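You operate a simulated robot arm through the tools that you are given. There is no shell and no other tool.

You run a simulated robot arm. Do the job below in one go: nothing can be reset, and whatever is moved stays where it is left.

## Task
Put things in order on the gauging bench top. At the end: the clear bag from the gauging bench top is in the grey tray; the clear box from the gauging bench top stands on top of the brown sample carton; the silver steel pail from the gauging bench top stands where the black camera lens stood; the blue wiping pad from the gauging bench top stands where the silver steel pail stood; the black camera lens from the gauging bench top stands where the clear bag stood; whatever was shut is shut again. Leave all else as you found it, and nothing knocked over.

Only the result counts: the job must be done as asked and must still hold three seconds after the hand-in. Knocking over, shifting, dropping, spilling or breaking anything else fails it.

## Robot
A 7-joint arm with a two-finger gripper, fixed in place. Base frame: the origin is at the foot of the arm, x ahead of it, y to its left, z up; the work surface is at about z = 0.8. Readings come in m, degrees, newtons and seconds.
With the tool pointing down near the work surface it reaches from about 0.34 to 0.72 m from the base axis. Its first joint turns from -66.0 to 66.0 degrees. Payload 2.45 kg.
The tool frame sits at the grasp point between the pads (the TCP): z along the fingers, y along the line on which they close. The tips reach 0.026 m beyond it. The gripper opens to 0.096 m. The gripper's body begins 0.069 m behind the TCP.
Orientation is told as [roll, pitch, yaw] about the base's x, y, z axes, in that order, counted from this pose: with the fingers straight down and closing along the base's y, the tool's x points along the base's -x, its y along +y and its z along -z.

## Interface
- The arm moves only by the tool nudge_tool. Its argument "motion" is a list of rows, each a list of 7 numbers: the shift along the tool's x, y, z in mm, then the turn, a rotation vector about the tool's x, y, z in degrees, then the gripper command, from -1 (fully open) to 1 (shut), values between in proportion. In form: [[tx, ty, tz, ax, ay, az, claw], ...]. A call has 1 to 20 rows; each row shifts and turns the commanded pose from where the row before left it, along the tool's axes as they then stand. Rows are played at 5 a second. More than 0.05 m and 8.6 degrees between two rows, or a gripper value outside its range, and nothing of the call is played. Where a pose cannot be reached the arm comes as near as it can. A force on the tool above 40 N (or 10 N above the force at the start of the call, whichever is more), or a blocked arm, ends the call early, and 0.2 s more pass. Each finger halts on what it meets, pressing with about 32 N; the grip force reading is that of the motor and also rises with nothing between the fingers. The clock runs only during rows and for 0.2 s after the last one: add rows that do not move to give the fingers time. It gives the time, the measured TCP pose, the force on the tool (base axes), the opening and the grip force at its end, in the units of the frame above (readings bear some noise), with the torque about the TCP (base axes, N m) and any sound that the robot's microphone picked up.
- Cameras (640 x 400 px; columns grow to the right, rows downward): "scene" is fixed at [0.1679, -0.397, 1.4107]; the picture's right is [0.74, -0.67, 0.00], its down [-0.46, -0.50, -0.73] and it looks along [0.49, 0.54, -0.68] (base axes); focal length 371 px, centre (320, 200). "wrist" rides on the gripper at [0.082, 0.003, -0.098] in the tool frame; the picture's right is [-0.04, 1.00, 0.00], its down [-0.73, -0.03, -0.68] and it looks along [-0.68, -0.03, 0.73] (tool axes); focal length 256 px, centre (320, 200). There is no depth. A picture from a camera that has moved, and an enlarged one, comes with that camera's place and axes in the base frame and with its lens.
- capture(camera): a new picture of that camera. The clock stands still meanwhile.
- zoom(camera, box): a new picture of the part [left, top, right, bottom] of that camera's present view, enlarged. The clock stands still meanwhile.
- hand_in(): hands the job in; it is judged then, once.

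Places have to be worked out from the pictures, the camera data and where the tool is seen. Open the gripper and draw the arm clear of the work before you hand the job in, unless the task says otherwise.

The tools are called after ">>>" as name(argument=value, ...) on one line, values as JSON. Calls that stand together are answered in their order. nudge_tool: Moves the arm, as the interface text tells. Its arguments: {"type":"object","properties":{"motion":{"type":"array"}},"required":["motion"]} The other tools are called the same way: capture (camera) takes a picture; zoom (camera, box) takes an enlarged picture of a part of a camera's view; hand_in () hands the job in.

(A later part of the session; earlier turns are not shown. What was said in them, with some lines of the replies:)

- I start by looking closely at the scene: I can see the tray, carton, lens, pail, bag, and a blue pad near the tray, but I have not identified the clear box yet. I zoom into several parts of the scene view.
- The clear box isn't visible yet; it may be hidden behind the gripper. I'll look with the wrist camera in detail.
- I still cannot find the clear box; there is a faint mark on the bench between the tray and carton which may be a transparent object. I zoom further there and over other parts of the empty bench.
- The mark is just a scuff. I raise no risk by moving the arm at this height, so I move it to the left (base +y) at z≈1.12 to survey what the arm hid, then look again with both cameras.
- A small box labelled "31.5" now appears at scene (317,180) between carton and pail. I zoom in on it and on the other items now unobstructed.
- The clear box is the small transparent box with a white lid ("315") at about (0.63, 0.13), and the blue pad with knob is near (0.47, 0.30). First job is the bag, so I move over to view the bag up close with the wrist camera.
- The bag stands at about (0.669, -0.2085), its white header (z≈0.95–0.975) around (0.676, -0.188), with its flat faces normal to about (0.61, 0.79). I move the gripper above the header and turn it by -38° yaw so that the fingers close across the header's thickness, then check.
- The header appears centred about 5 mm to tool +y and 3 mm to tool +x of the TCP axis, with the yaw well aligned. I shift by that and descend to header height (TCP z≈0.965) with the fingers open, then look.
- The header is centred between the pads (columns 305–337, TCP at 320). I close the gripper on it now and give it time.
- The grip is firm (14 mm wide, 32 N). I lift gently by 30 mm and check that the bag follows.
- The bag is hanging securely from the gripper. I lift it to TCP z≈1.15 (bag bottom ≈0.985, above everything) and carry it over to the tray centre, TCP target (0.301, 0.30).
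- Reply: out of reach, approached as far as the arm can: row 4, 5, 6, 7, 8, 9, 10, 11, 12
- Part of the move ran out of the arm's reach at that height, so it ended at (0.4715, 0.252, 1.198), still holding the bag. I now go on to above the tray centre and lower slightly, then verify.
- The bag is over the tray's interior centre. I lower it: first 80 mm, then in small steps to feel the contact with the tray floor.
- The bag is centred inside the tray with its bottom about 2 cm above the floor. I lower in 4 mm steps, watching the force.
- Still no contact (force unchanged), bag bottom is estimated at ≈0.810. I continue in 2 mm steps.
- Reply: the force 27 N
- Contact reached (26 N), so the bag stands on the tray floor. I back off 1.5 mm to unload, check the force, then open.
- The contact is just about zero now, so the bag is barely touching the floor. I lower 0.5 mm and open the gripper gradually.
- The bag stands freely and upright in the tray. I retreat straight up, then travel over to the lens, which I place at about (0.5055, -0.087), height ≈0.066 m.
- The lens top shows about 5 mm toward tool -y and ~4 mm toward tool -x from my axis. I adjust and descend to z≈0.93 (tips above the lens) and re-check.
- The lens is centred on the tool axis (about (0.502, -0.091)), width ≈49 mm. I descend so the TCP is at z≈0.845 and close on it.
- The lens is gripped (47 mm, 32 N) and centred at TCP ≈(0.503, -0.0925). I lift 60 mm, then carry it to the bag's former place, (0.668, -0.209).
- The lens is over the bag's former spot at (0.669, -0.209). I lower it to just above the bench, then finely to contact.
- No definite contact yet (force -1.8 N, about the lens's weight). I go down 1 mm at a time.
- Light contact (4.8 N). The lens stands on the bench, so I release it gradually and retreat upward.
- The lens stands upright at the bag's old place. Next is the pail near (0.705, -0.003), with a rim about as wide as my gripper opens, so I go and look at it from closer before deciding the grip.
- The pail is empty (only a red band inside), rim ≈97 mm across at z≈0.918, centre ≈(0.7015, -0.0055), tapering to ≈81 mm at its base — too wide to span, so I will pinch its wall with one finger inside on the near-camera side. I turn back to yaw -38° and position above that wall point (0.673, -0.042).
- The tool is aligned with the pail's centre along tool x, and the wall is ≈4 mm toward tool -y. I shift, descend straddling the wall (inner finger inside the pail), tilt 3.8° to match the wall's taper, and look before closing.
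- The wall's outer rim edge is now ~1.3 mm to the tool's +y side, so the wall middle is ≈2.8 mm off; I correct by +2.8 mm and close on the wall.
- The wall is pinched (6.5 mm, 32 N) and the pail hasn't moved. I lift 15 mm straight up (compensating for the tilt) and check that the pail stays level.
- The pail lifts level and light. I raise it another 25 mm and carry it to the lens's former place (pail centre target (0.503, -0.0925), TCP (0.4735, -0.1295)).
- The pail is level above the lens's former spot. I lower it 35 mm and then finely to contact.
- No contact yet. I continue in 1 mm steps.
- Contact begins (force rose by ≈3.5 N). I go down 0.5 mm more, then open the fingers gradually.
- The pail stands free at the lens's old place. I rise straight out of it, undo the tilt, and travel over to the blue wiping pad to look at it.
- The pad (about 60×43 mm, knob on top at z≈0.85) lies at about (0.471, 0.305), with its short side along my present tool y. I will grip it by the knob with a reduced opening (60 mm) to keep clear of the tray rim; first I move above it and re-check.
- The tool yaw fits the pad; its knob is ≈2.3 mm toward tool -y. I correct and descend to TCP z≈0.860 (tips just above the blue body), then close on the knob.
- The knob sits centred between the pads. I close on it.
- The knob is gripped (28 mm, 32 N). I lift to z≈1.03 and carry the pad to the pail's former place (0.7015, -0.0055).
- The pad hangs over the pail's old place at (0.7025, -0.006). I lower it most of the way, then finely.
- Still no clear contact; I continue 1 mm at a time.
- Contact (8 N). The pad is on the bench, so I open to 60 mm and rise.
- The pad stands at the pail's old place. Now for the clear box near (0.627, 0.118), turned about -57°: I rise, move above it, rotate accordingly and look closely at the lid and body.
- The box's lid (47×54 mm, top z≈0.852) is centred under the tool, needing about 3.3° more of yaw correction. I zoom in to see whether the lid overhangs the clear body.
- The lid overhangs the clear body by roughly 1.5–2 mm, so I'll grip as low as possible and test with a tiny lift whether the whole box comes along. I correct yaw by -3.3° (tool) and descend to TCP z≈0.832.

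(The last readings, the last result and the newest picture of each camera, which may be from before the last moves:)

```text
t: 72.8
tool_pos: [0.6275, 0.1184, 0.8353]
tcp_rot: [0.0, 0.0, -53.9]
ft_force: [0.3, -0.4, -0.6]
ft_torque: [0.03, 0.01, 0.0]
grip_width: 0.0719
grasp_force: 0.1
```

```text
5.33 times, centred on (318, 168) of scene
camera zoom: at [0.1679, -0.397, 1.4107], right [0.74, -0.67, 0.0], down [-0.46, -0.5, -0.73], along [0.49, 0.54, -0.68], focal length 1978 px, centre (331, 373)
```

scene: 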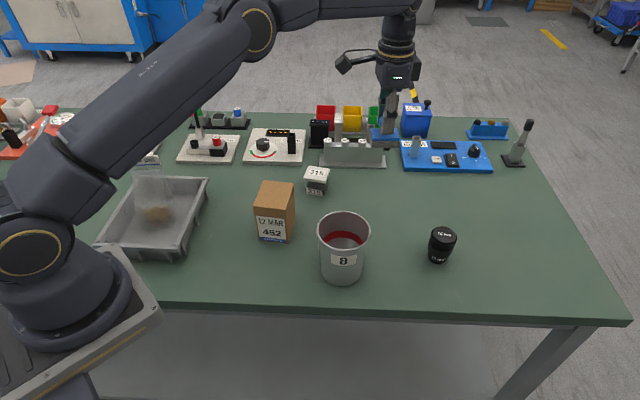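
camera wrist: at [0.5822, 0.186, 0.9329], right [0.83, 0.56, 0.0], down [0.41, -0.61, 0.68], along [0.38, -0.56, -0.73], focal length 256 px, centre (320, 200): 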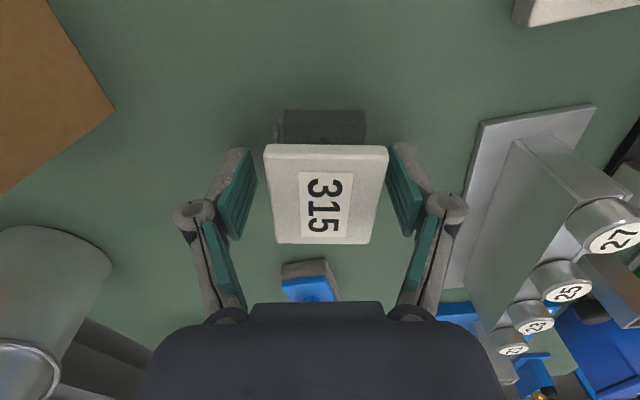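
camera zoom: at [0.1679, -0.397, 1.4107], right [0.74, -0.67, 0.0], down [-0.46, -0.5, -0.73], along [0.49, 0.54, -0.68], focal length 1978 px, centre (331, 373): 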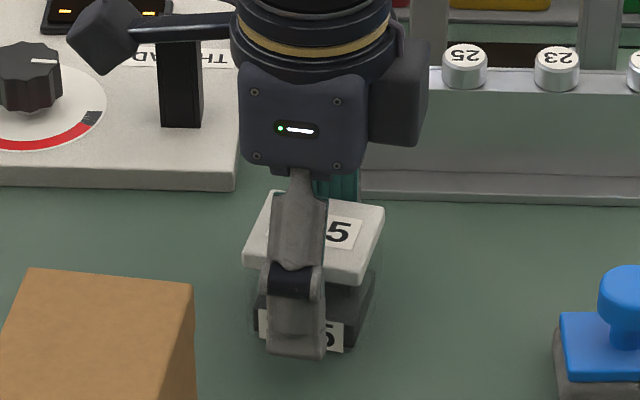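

The box is aligned; its centre is ≈6 mm toward tool +x and ≈1.7 mm toward tool +y. I correct that, go down 3 mm and close gently.

>>> nudge_tool(motion=[[6, 1.7, 0, 0, 0, 0, -0.5], [0, 0, 3, 0, 0, 0, -0.5], [0, 0, 0, 0, 0, 0, -0.2], [0, 0, 0, 0, 0, 0, 0.05], [0, 0, 0, 0, 0, 0, 0.3], [0, 0, 0, 0, 0, 0, 1], [0, 0, 0, 0, 0, 0, 1], [0, 0, 0, 0, 0, 0, 1]])

>>> capture(camera="wrist")

>>> zoom(camera="scene", box=[270, 130, 366, 205])

```text
t: 74.6
tool_pos: [0.6267, 0.1262, 0.8324]
tcp_rot: [0.0, 0.0, -53.8]
ft_force: [0.7, 0.3, 3.2]
ft_torque: [-0.01, 0.02, -0.05]
grip_width: 0.0479
grasp_force: 32.1
```

```text
taken
camera wrist: at [0.5807, 0.1932, 0.9297], right [0.83, 0.56, 0.0], down [0.41, -0.61, 0.68], along [0.38, -0.56, -0.73], focal length 256 px, centre (320, 200)
```

wrist: 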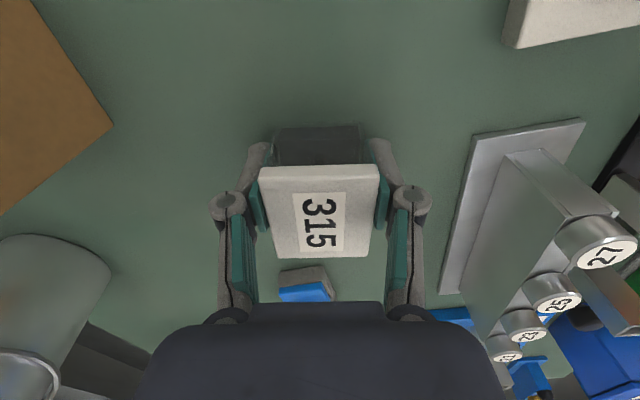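

```text
5.33 times, centred on (318, 168) of scene
camera zoom: at [0.1679, -0.397, 1.4107], right [0.74, -0.67, 0.0], down [-0.46, -0.5, -0.73], along [0.49, 0.54, -0.68], focal length 1978 px, centre (331, 373)
```

zoom: 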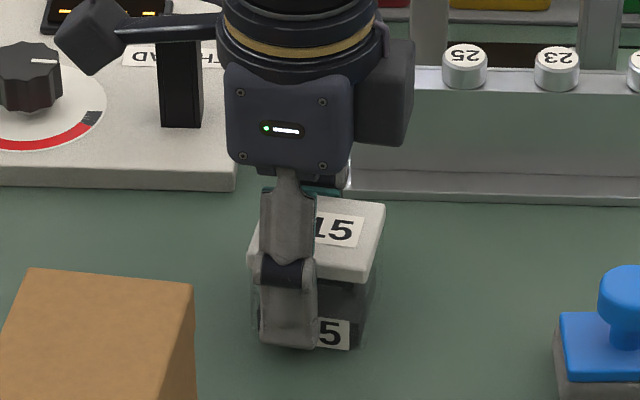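

Gripped at 47.9 mm. I lift only 4 mm and check whether the whole box (with its body and black block) comes along.

>>> nudge_tool(motion=[[0, 0, -2, 0, 0, 0, 1], [0, 0, -2, 0, 0, 0, 1], [0, 0, 0, 0, 0, 0, 1]])

>>> capture(camera="wrist")

>>> zoom(camera="scene", box=[270, 130, 366, 205])

```text
t: 75.4
tool_pos: [0.626, 0.1258, 0.8348]
tcp_rot: [0.0, 0.0, -53.8]
ft_force: [-0.8, -0.1, -0.5]
ft_torque: [0.0, 0.0, 0.0]
grip_width: 0.0482
grasp_force: 32.1
```

```text
taken
camera wrist: at [0.5797, 0.1935, 0.9325], right [0.83, 0.56, 0.0], down [0.41, -0.61, 0.68], along [0.38, -0.56, -0.73], focal length 256 px, centre (320, 200)
```

wrist: 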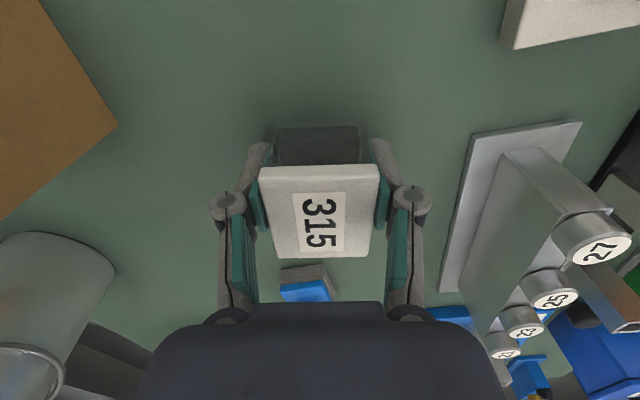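

```text
5.33 times, centred on (318, 168) of scene
camera zoom: at [0.168, -0.397, 1.4107], right [0.74, -0.67, 0.0], down [-0.46, -0.5, -0.73], along [0.49, 0.54, -0.68], focal length 1978 px, centre (331, 373)
```

zoom: 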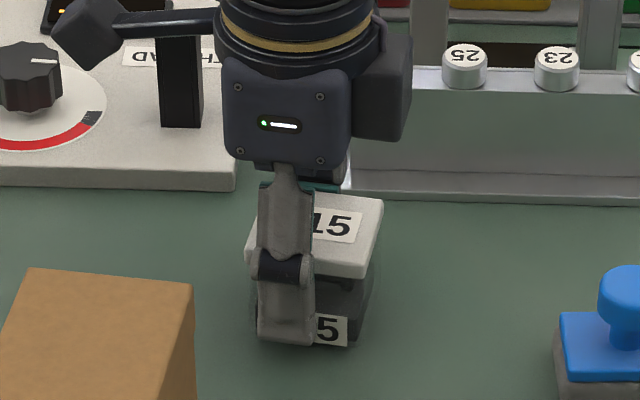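

The black block and the label moved up with the lid, so the box seems to come as one. I lift another 20 mm and confirm.

>>> nudge_tool(motion=[[0, 0, -5, 0, 0, 0, 1], [0, 0, -5, 0, 0, 0, 1], [0, 0, -10, 0, 0, 0, 1], [0, 0, 0, 0, 0, 0, 1]])

>>> capture(camera="wrist")

>>> zoom(camera="scene", box=[270, 130, 366, 205])

```text
t: 76.4
tool_pos: [0.626, 0.1261, 0.8547]
tcp_rot: [0.0, 0.0, -53.9]
ft_force: [0.1, -0.6, 0.2]
ft_torque: [-0.02, 0.0, -0.02]
grip_width: 0.0479
grasp_force: 32.6
```

```text
taken
camera wrist: at [0.58, 0.1946, 0.9521], right [0.83, 0.56, 0.0], down [0.41, -0.61, 0.68], along [0.38, -0.56, -0.73], focal length 256 px, centre (320, 200)
```

wrist: 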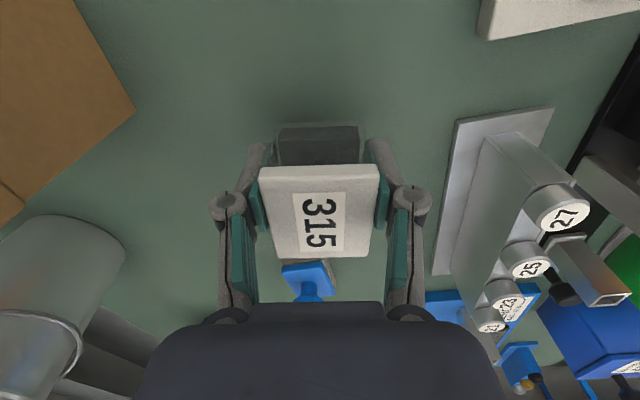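

```text
5.33 times, centred on (318, 168) of scene
camera zoom: at [0.168, -0.397, 1.4107], right [0.74, -0.67, 0.0], down [-0.46, -0.5, -0.73], along [0.49, 0.54, -0.68], focal length 1978 px, centre (331, 373)
```

zoom: 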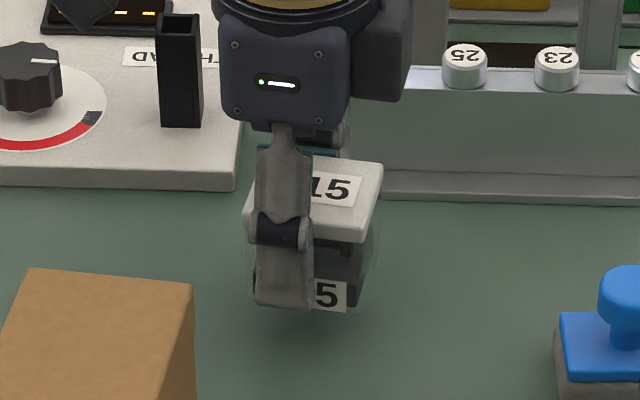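

The whole box lifts as one piece. I raise it to z≈0.99 and move it above the carton (top ≈0.903, centre ≈(0.4725, 0.0765)), keeping the yaw, which already matches the carton within ~2°.

>>> nudge_tool(motion=[[0, 0, -34, 0, 0, 0, 1], [0, 0, -34, 0, 0, 0, 1], [0, 0, -34, 0, 0, 0, 1], [0, 0, -34, 0, 0, 0, 1], [9.4, -30.6, 0, 0, 0, 0, 1], [9.4, -30.6, 0, 0, 0, 0, 1], [9.4, -30.6, 0, 0, 0, 0, 1], [9.4, -30.6, 0, 0, 0, 0, 1], [9.4, -30.6, 0, 0, 0, 0, 1], [0, 0, 0, 0, 0, 0, 1]])

>>> capture(camera="wrist")

>>> capture(camera="scene")

>>> zoom(camera="scene", box=[220, 140, 340, 260])

```text
t: 78.6
tool_pos: [0.4713, 0.0725, 0.9926]
tcp_rot: [0.0, -0.1, -53.8]
ft_force: [-0.4, -0.1, -0.5]
ft_torque: [0.02, 0.0, 0.0]
grip_width: 0.0479
grasp_force: 32.8
```

```text
taken
camera wrist: at [0.4267, 0.1399, 1.0903], right [0.83, 0.56, 0.0], down [0.41, -0.61, 0.68], along [0.38, -0.56, -0.73], focal length 256 px, centre (320, 200)
```

wrist: 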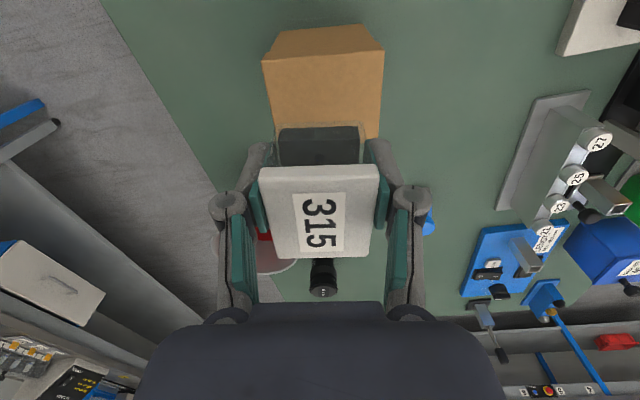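

```text
taken
```

scene: 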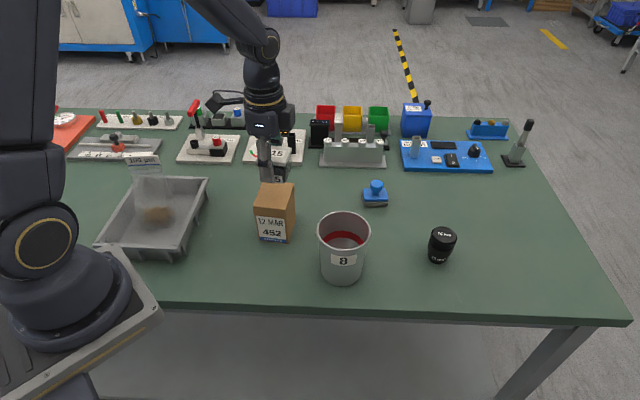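

```text
3.33 times, centred on (280, 200) of scene
camera zoom: at [0.1679, -0.397, 1.4107], right [0.74, -0.67, 0.0], down [-0.46, -0.5, -0.73], along [0.49, 0.54, -0.68], focal length 1236 px, centre (453, 200)
```

zoom: 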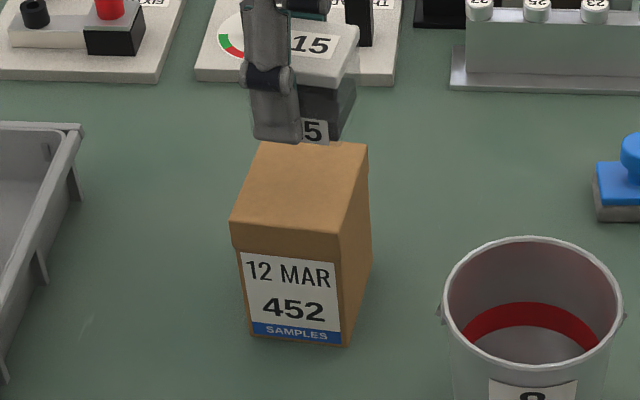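

The wrist view shows the carton top turned about 4° more than the box and ≈4 mm toward tool +y. I correct both, then lower toward the carton top.

>>> nudge_tool(motion=[[0, 4, 0, 0, 0, -4, 1], [0, 0, 15, 0, 0, 0, 1], [0, 0, 15, 0, 0, 0, 1], [0, 0, 12, 0, 0, 0, 1], [0, 0, 0, 0, 0, 0, 1]])

>>> capture(camera="wrist")

>>> zoom(camera="scene", box=[220, 140, 340, 260])

```text
t: 79.8
tool_pos: [0.4758, 0.0748, 0.9482]
tcp_rot: [-0.1, -0.1, -49.8]
ft_force: [-1.0, 0.3, -0.3]
ft_torque: [0.03, -0.01, -0.03]
grip_width: 0.0482
grasp_force: 31.7
```

```text
taken
camera wrist: at [0.4248, 0.1399, 1.0466], right [0.79, 0.61, 0.0], down [0.45, -0.58, 0.68], along [0.42, -0.54, -0.73], focal length 256 px, centre (320, 200)
```

wrist: 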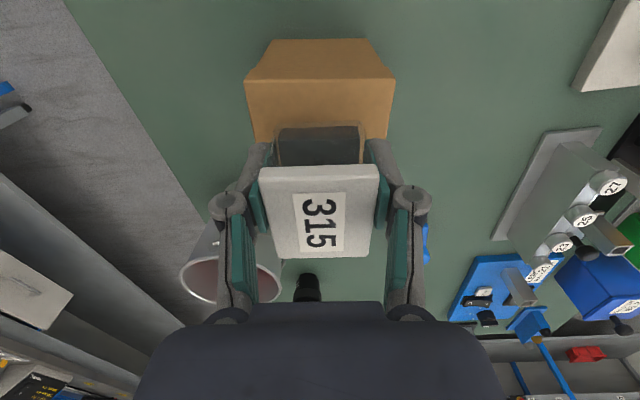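

```text
3.33 times, centred on (280, 200) of scene
camera zoom: at [0.168, -0.397, 1.4107], right [0.74, -0.67, 0.0], down [-0.46, -0.5, -0.73], along [0.49, 0.54, -0.68], focal length 1236 px, centre (453, 200)
```

zoom: 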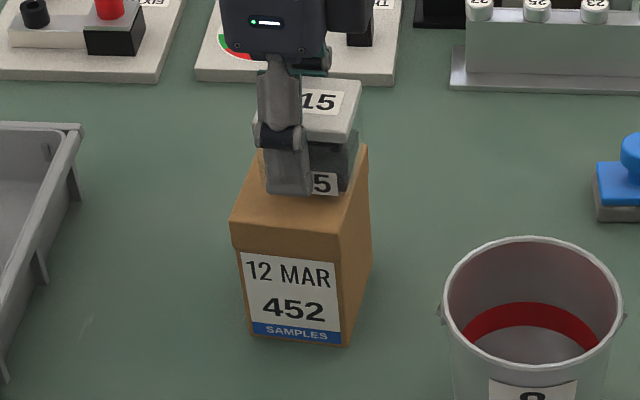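

The box is now centred and square over the carton's top. I lower 10 mm and then continue in small steps, watching the force.

>>> nudge_tool(motion=[[0, 0, 4, 0, 0, 0, 1], [0, 0, 3, 0, 0, 0, 1], [0, 0, 2, 0, 0, 0, 1], [0, 0, 0, 0, 0, 0, 1]])

```text
t: 80.8
tool_pos: [0.4773, 0.0751, 0.9407]
tcp_rot: [0.0, 0.0, -49.9]
ft_force: [-0.5, -0.4, -0.7]
ft_torque: [0.0, -0.01, 0.04]
grip_width: 0.0481
grasp_force: 32.0
```

>>> nudge_tool(motion=[[0, 0, 2, 0, 0, 0, 1], [0, 0, 1, 0, 0, 0, 1], [0, 0, 0, 0, 0, 0, 1]])

```text
t: 81.6
tool_pos: [0.4778, 0.0771, 0.9379]
tcp_rot: [0.0, 0.0, -49.8]
ft_force: [-8.0, -0.6, 23.2]
ft_torque: [-0.09, 0.22, -0.03]
grip_width: 0.0482
grasp_force: 31.9
```

Contact with 23 N. I back off to relieve the force before letting go.

>>> nudge_tool(motion=[[0, 0, -0.8, 0, 0, 0, 1], [0, 0, 0, 0, 0, 0, 1]])

```text
t: 82.2
tool_pos: [0.4781, 0.0768, 0.9379]
tcp_rot: [-0.1, 0.0, -49.7]
ft_force: [-5.2, -0.6, 17.1]
ft_torque: [-0.06, 0.12, -0.01]
grip_width: 0.0482
grasp_force: 32.0
```

>>> nudge_tool(motion=[[0, 0, -1, 0, 0, 0, 1], [0, 0, 0, 0, 0, 0, 1]])

```text
t: 82.8
tool_pos: [0.4783, 0.0759, 0.9382]
tcp_rot: [0.0, 0.1, -49.8]
ft_force: [0.2, -0.5, -1.7]
ft_torque: [-0.01, -0.01, 0.01]
grip_width: 0.0482
grasp_force: 32.1
```

Force is near zero now. I check that the carton hasn't shifted and the box sits well before releasing.

>>> nudge_tool(motion=[[0, 0, 0.4, 0, 0, 0, 1], [0, 0, 0, 0, 0, 0, 1]])

>>> capture(camera="wrist")

>>> zoom(camera="scene", box=[220, 140, 340, 260])

```text
t: 83.4
tool_pos: [0.4785, 0.0754, 0.9384]
tcp_rot: [0.1, 0.0, -49.8]
ft_force: [1.0, -0.4, -0.8]
ft_torque: [0.01, 0.03, 0.0]
grip_width: 0.0481
grasp_force: 31.9
```

```text
taken
camera wrist: at [0.4277, 0.14, 1.0361], right [0.79, 0.61, 0.0], down [0.45, -0.58, 0.68], along [0.42, -0.54, -0.73], focal length 256 px, centre (320, 200)
```

wrist: 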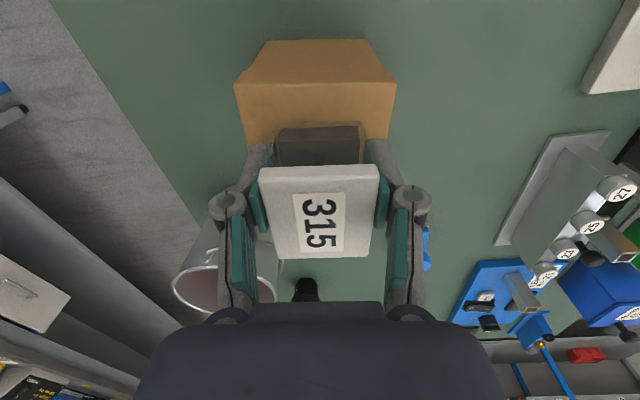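

```text
3.33 times, centred on (280, 200) of scene
camera zoom: at [0.1679, -0.397, 1.4107], right [0.74, -0.67, 0.0], down [-0.46, -0.5, -0.73], along [0.49, 0.54, -0.68], focal length 1236 px, centre (453, 200)
```

zoom: 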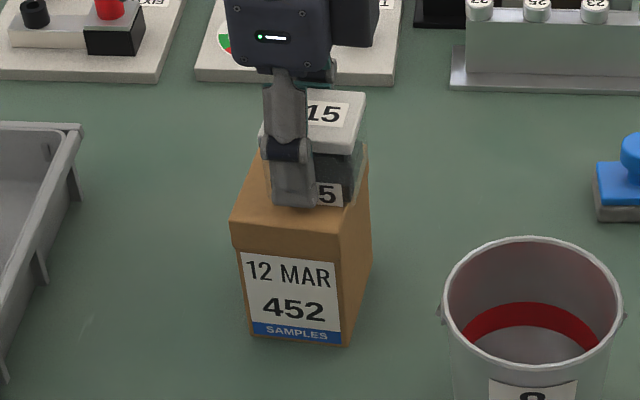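

The carton hasn't moved, and the box sits within its top (≥4 mm margin on every side). I release slowly and rise.

>>> nudge_tool(motion=[[0, 0, 0.3, 0, 0, 0, 1], [0, 0, 0, 0, 0, 0, -0.05], [0, 0, 0, 0, 0, 0, -0.2], [0, 0, 0, 0, 0, 0, -0.5], [0, 0, 0, 0, 0, 0, -0.5], [0, 0, 0, 0, 0, 0, -0.5]])

>>> capture(camera="wrist")

>>> zoom(camera="scene", box=[220, 140, 340, 260])

```text
t: 84.8
tool_pos: [0.4773, 0.0752, 0.9384]
tcp_rot: [0.0, 0.0, -49.8]
ft_force: [0.2, -0.6, 0.2]
ft_torque: [-0.01, 0.02, -0.01]
grip_width: 0.0723
grasp_force: 0.1
```

```text
taken
camera wrist: at [0.4273, 0.1398, 1.0357], right [0.79, 0.61, 0.0], down [0.45, -0.58, 0.68], along [0.42, -0.54, -0.73], focal length 256 px, centre (320, 200)
```

wrist: 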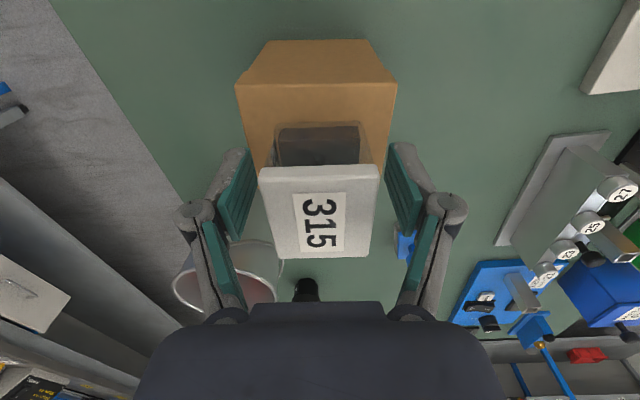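

```text
3.33 times, centred on (280, 200) of scene
camera zoom: at [0.1679, -0.397, 1.4107], right [0.74, -0.67, 0.0], down [-0.46, -0.5, -0.73], along [0.49, 0.54, -0.68], focal length 1236 px, centre (453, 200)
```

zoom: 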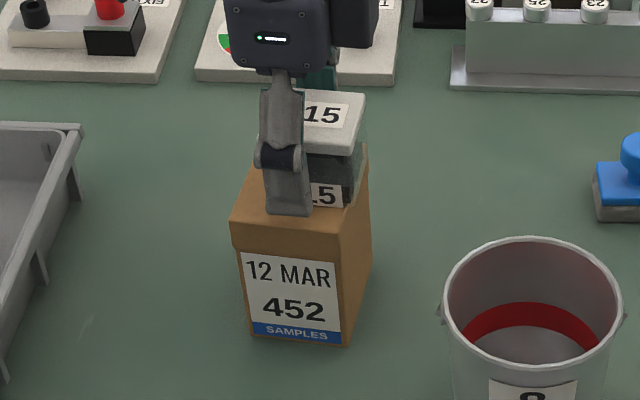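

The box rests stably on the carton. I rise straight up and take an overview for verification.

>>> nudge_tool(motion=[[0, 0, -15, 0, 0, 0, -0.5], [0, 0, -35, 0, 0, 0, -0.5], [0, 0, -40, 0, 0, 0, -0.5], [20, 20, -30, 0, 0, 0, -1], [35, 15, 0, 0, 0, 0, -1], [35, 15, 0, 0, 0, 0, -1], [35, 15, 0, 0, 0, 0, -1], [0, 0, 0, 0, 0, 0, -1]])

>>> capture(camera="wrist")

>>> capture(camera="scene")

>>> zoom(camera="scene", box=[230, 150, 390, 290])

```text
t: 86.6
tool_pos: [0.4488, 0.2132, 1.0542]
tcp_rot: [0.0, 0.1, -49.8]
ft_force: [-0.4, -0.3, 0.6]
ft_torque: [0.01, 0.04, 0.0]
grip_width: 0.0963
grasp_force: 0.1
```

```text
taken
camera wrist: at [0.398, 0.2789, 1.153], right [0.79, 0.61, 0.0], down [0.45, -0.58, 0.68], along [0.42, -0.54, -0.73], focal length 256 px, centre (320, 200)
```

wrist: 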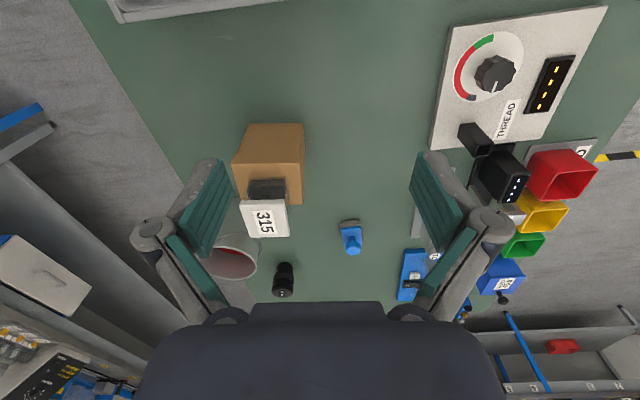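

```text
taken
```

scene: 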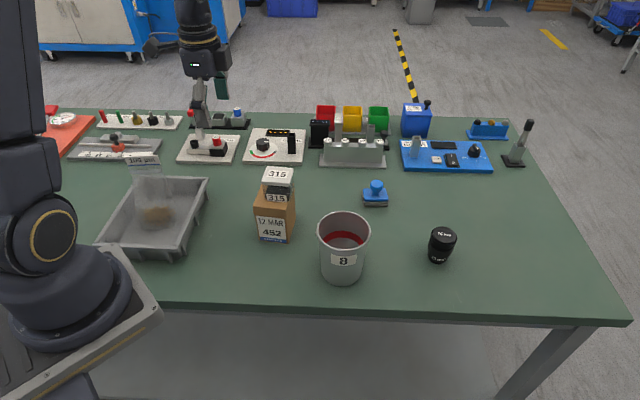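

```text
2.86 times, centred on (310, 220) of scene
camera zoom: at [0.168, -0.397, 1.4107], right [0.74, -0.67, 0.0], down [-0.46, -0.5, -0.73], along [0.49, 0.54, -0.68], focal length 1060 px, centre (349, 143)
```

zoom: 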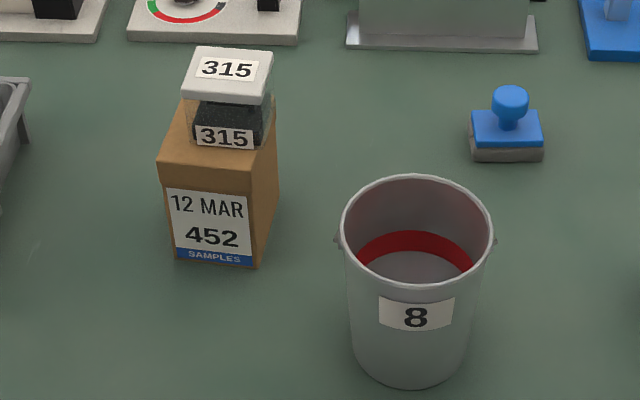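

Everything looks in order. I want to verify the pail's position more precisely against the lens's old spot, so I take a close wrist view above the pail, passing high over the carton and box.

>>> nudge_tool(motion=[[0, 0, -30, 0, 0, 0, -1], [-32.6, -29, 0, 0, 0, 0, -1], [-32.6, -29, 0, 0, 0, 0, -1], [-32.6, -29, 0, 0, 0, 0, -1], [-32.6, -29, 0, 0, 0, 0, -1], [-32.6, -29, 0, 0, 0, 0, -1], [-32.6, -29, 0, 0, 0, 0, -1], [-32.6, -29, 0, 0, 0, 0, -1], [0, 0, 0, 0, 0, -8.3, -1], [0, 0, 0, 0, 0, -8.3, -1], [0, 0, 0, 0, 0, -8.3, -1], [0, 0, 0, 0, 0, -8.3, -1], [0, 0, 0, 0, 0, -8.3, -1], [0, 0, 0, 0, 0, -8.3, -1], [0, 0, 25, 0, 0, 0, -1], [0, 0, 25, 0, 0, 0, -1], [0, 0, 0, 0, 0, 0, -1]])

>>> capture(camera="wrist")

>>> zoom(camera="wrist", box=[240, 60, 400, 210])

```text
t: 90.2
tool_pos: [0.4395, -0.0939, 1.0373]
tcp_rot: [0.0, -0.1, 0.1]
ft_force: [-0.3, 1.0, 0.3]
ft_torque: [0.01, 0.0, -0.02]
grip_width: 0.0959
grasp_force: 0.1
```

```text
taken
camera wrist: at [0.3581, -0.091, 1.1343], right [0.04, 1.0, 0.0], down [0.73, -0.03, 0.68], along [0.68, -0.03, -0.73], focal length 256 px, centre (320, 200)
```

wrist: 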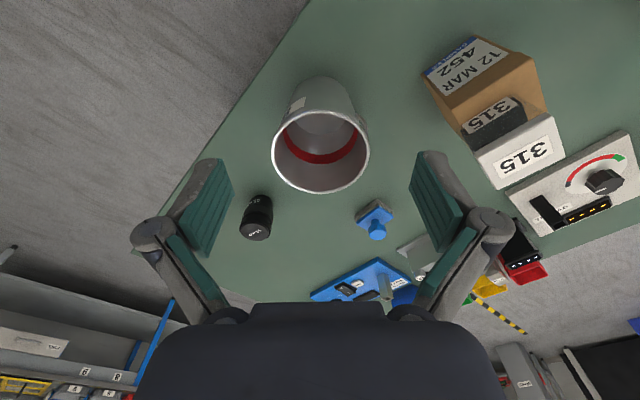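

```text
2.67 times, centred on (320, 135) of wrist
camera zoom: at [0.3581, -0.091, 1.1343], right [0.04, 1.0, 0.0], down [0.73, -0.03, 0.68], along [0.68, -0.03, -0.73], focal length 683 px, centre (320, 373)
```

zoom: 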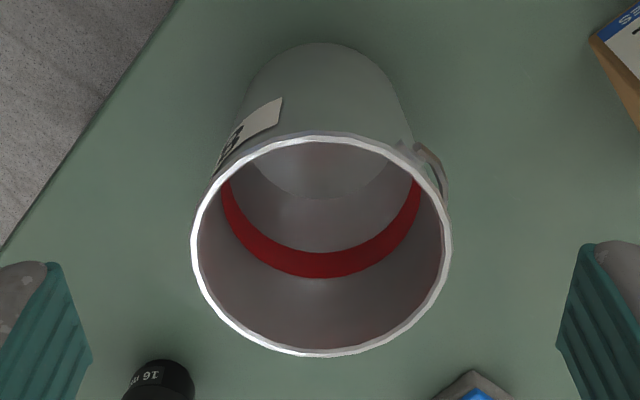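

The wrist view puts the pail's centre at about (0.502, -0.096), within ~4 mm of the lens's old spot — good. I draw the arm back to near its starting pose and make final comparison pictures of the scene.

>>> nudge_tool(motion=[[10, -5, -40, 0, 0, 0, -1], [20, -5, -40, 0, 0, 0, -1], [20, -5, 0, 0, 0, 0, -1], [20, -5, 0, 0, 0, 0, -1], [0, 0, 0, 0, 0, 0, -1]])

>>> capture(camera="scene")

>>> zoom(camera="scene", box=[240, 145, 400, 245])

>>> zoom(camera="scene", box=[80, 150, 320, 300])

>>> zoom(camera="scene", box=[320, 140, 560, 290])

```text
t: 91.4
tool_pos: [0.3692, -0.1118, 1.1168]
tcp_rot: [0.0, 0.0, 0.0]
ft_force: [0.1, 0.1, -0.1]
ft_torque: [-0.01, 0.01, 0.0]
grip_width: 0.0957
grasp_force: 0.1
```

```text
taken
```

scene: 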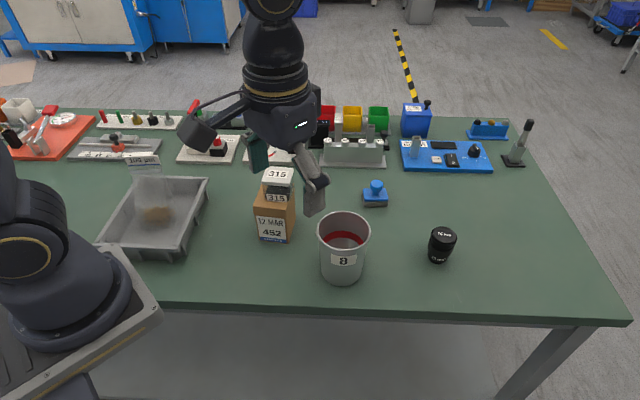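

```text
4.00 times, centred on (320, 195) of scene
camera zoom: at [0.1679, -0.397, 1.4107], right [0.74, -0.67, 0.0], down [-0.46, -0.5, -0.73], along [0.49, 0.54, -0.68], focal length 1483 px, centre (320, 220)
```

zoom: 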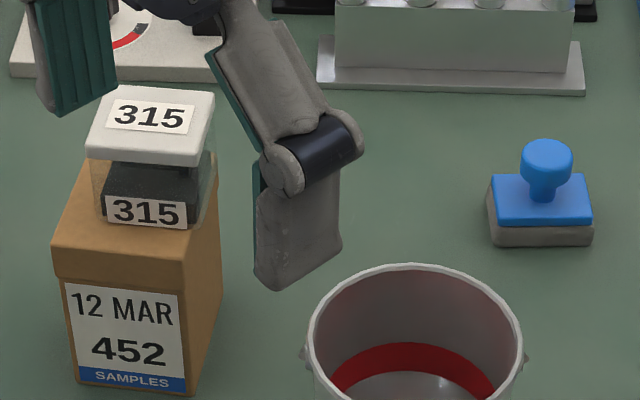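

```text
2.67 times, centred on (200, 225) of scene
camera zoom: at [0.1679, -0.397, 1.4107], right [0.74, -0.67, 0.0], down [-0.46, -0.5, -0.73], along [0.49, 0.54, -0.68], focal length 989 px, centre (640, 133)
```

zoom: 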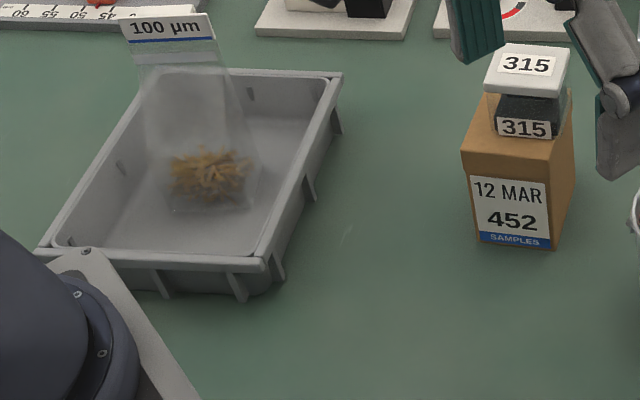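

```text
2.67 times, centred on (440, 215) of scene
camera zoom: at [0.1679, -0.397, 1.4107], right [0.74, -0.67, 0.0], down [-0.46, -0.5, -0.73], along [0.49, 0.54, -0.68], focal length 989 px, centre (0, 160)
```

zoom: 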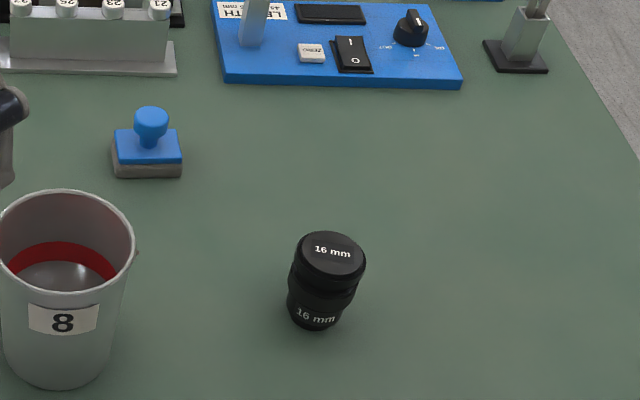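

The final pictures show everything in place. The bag stands in the tray, the closed clear box sits on the unmoved carton, and the pail, pad and lens match their target spots to within a few millimetres. Tray, carton and bench fixtures are unchanged, and the arm is clear with the gripper open, so I hand in the job.

>>> hand_in()

```text
The job is handed in.
```

The job is done and handed in. My last pictures, taken just before the hand-in, showed everything standing where you asked:

- **Clear bag:** upright in the grey tray.
- **Clear box:** standing on the brown sample carton with its lid still shut; the carton did not move.
- **Steel pail:** where the lens stood. The wrist camera puts it about 4 mm off; a rougher estimate from the scene camera says about 7 mm.
- **Blue wiping pad:** where the pail stood, within about 2 mm.
- **Camera lens:** where the bag stood, within about 2 mm of where I judged the bag's centre to be. That centre is itself only good to about 4 mm.

I saw no change in the tray, the carton or the bench fixtures, and nothing was knocked over. The gripper was open and the arm drawn back near its starting pose.
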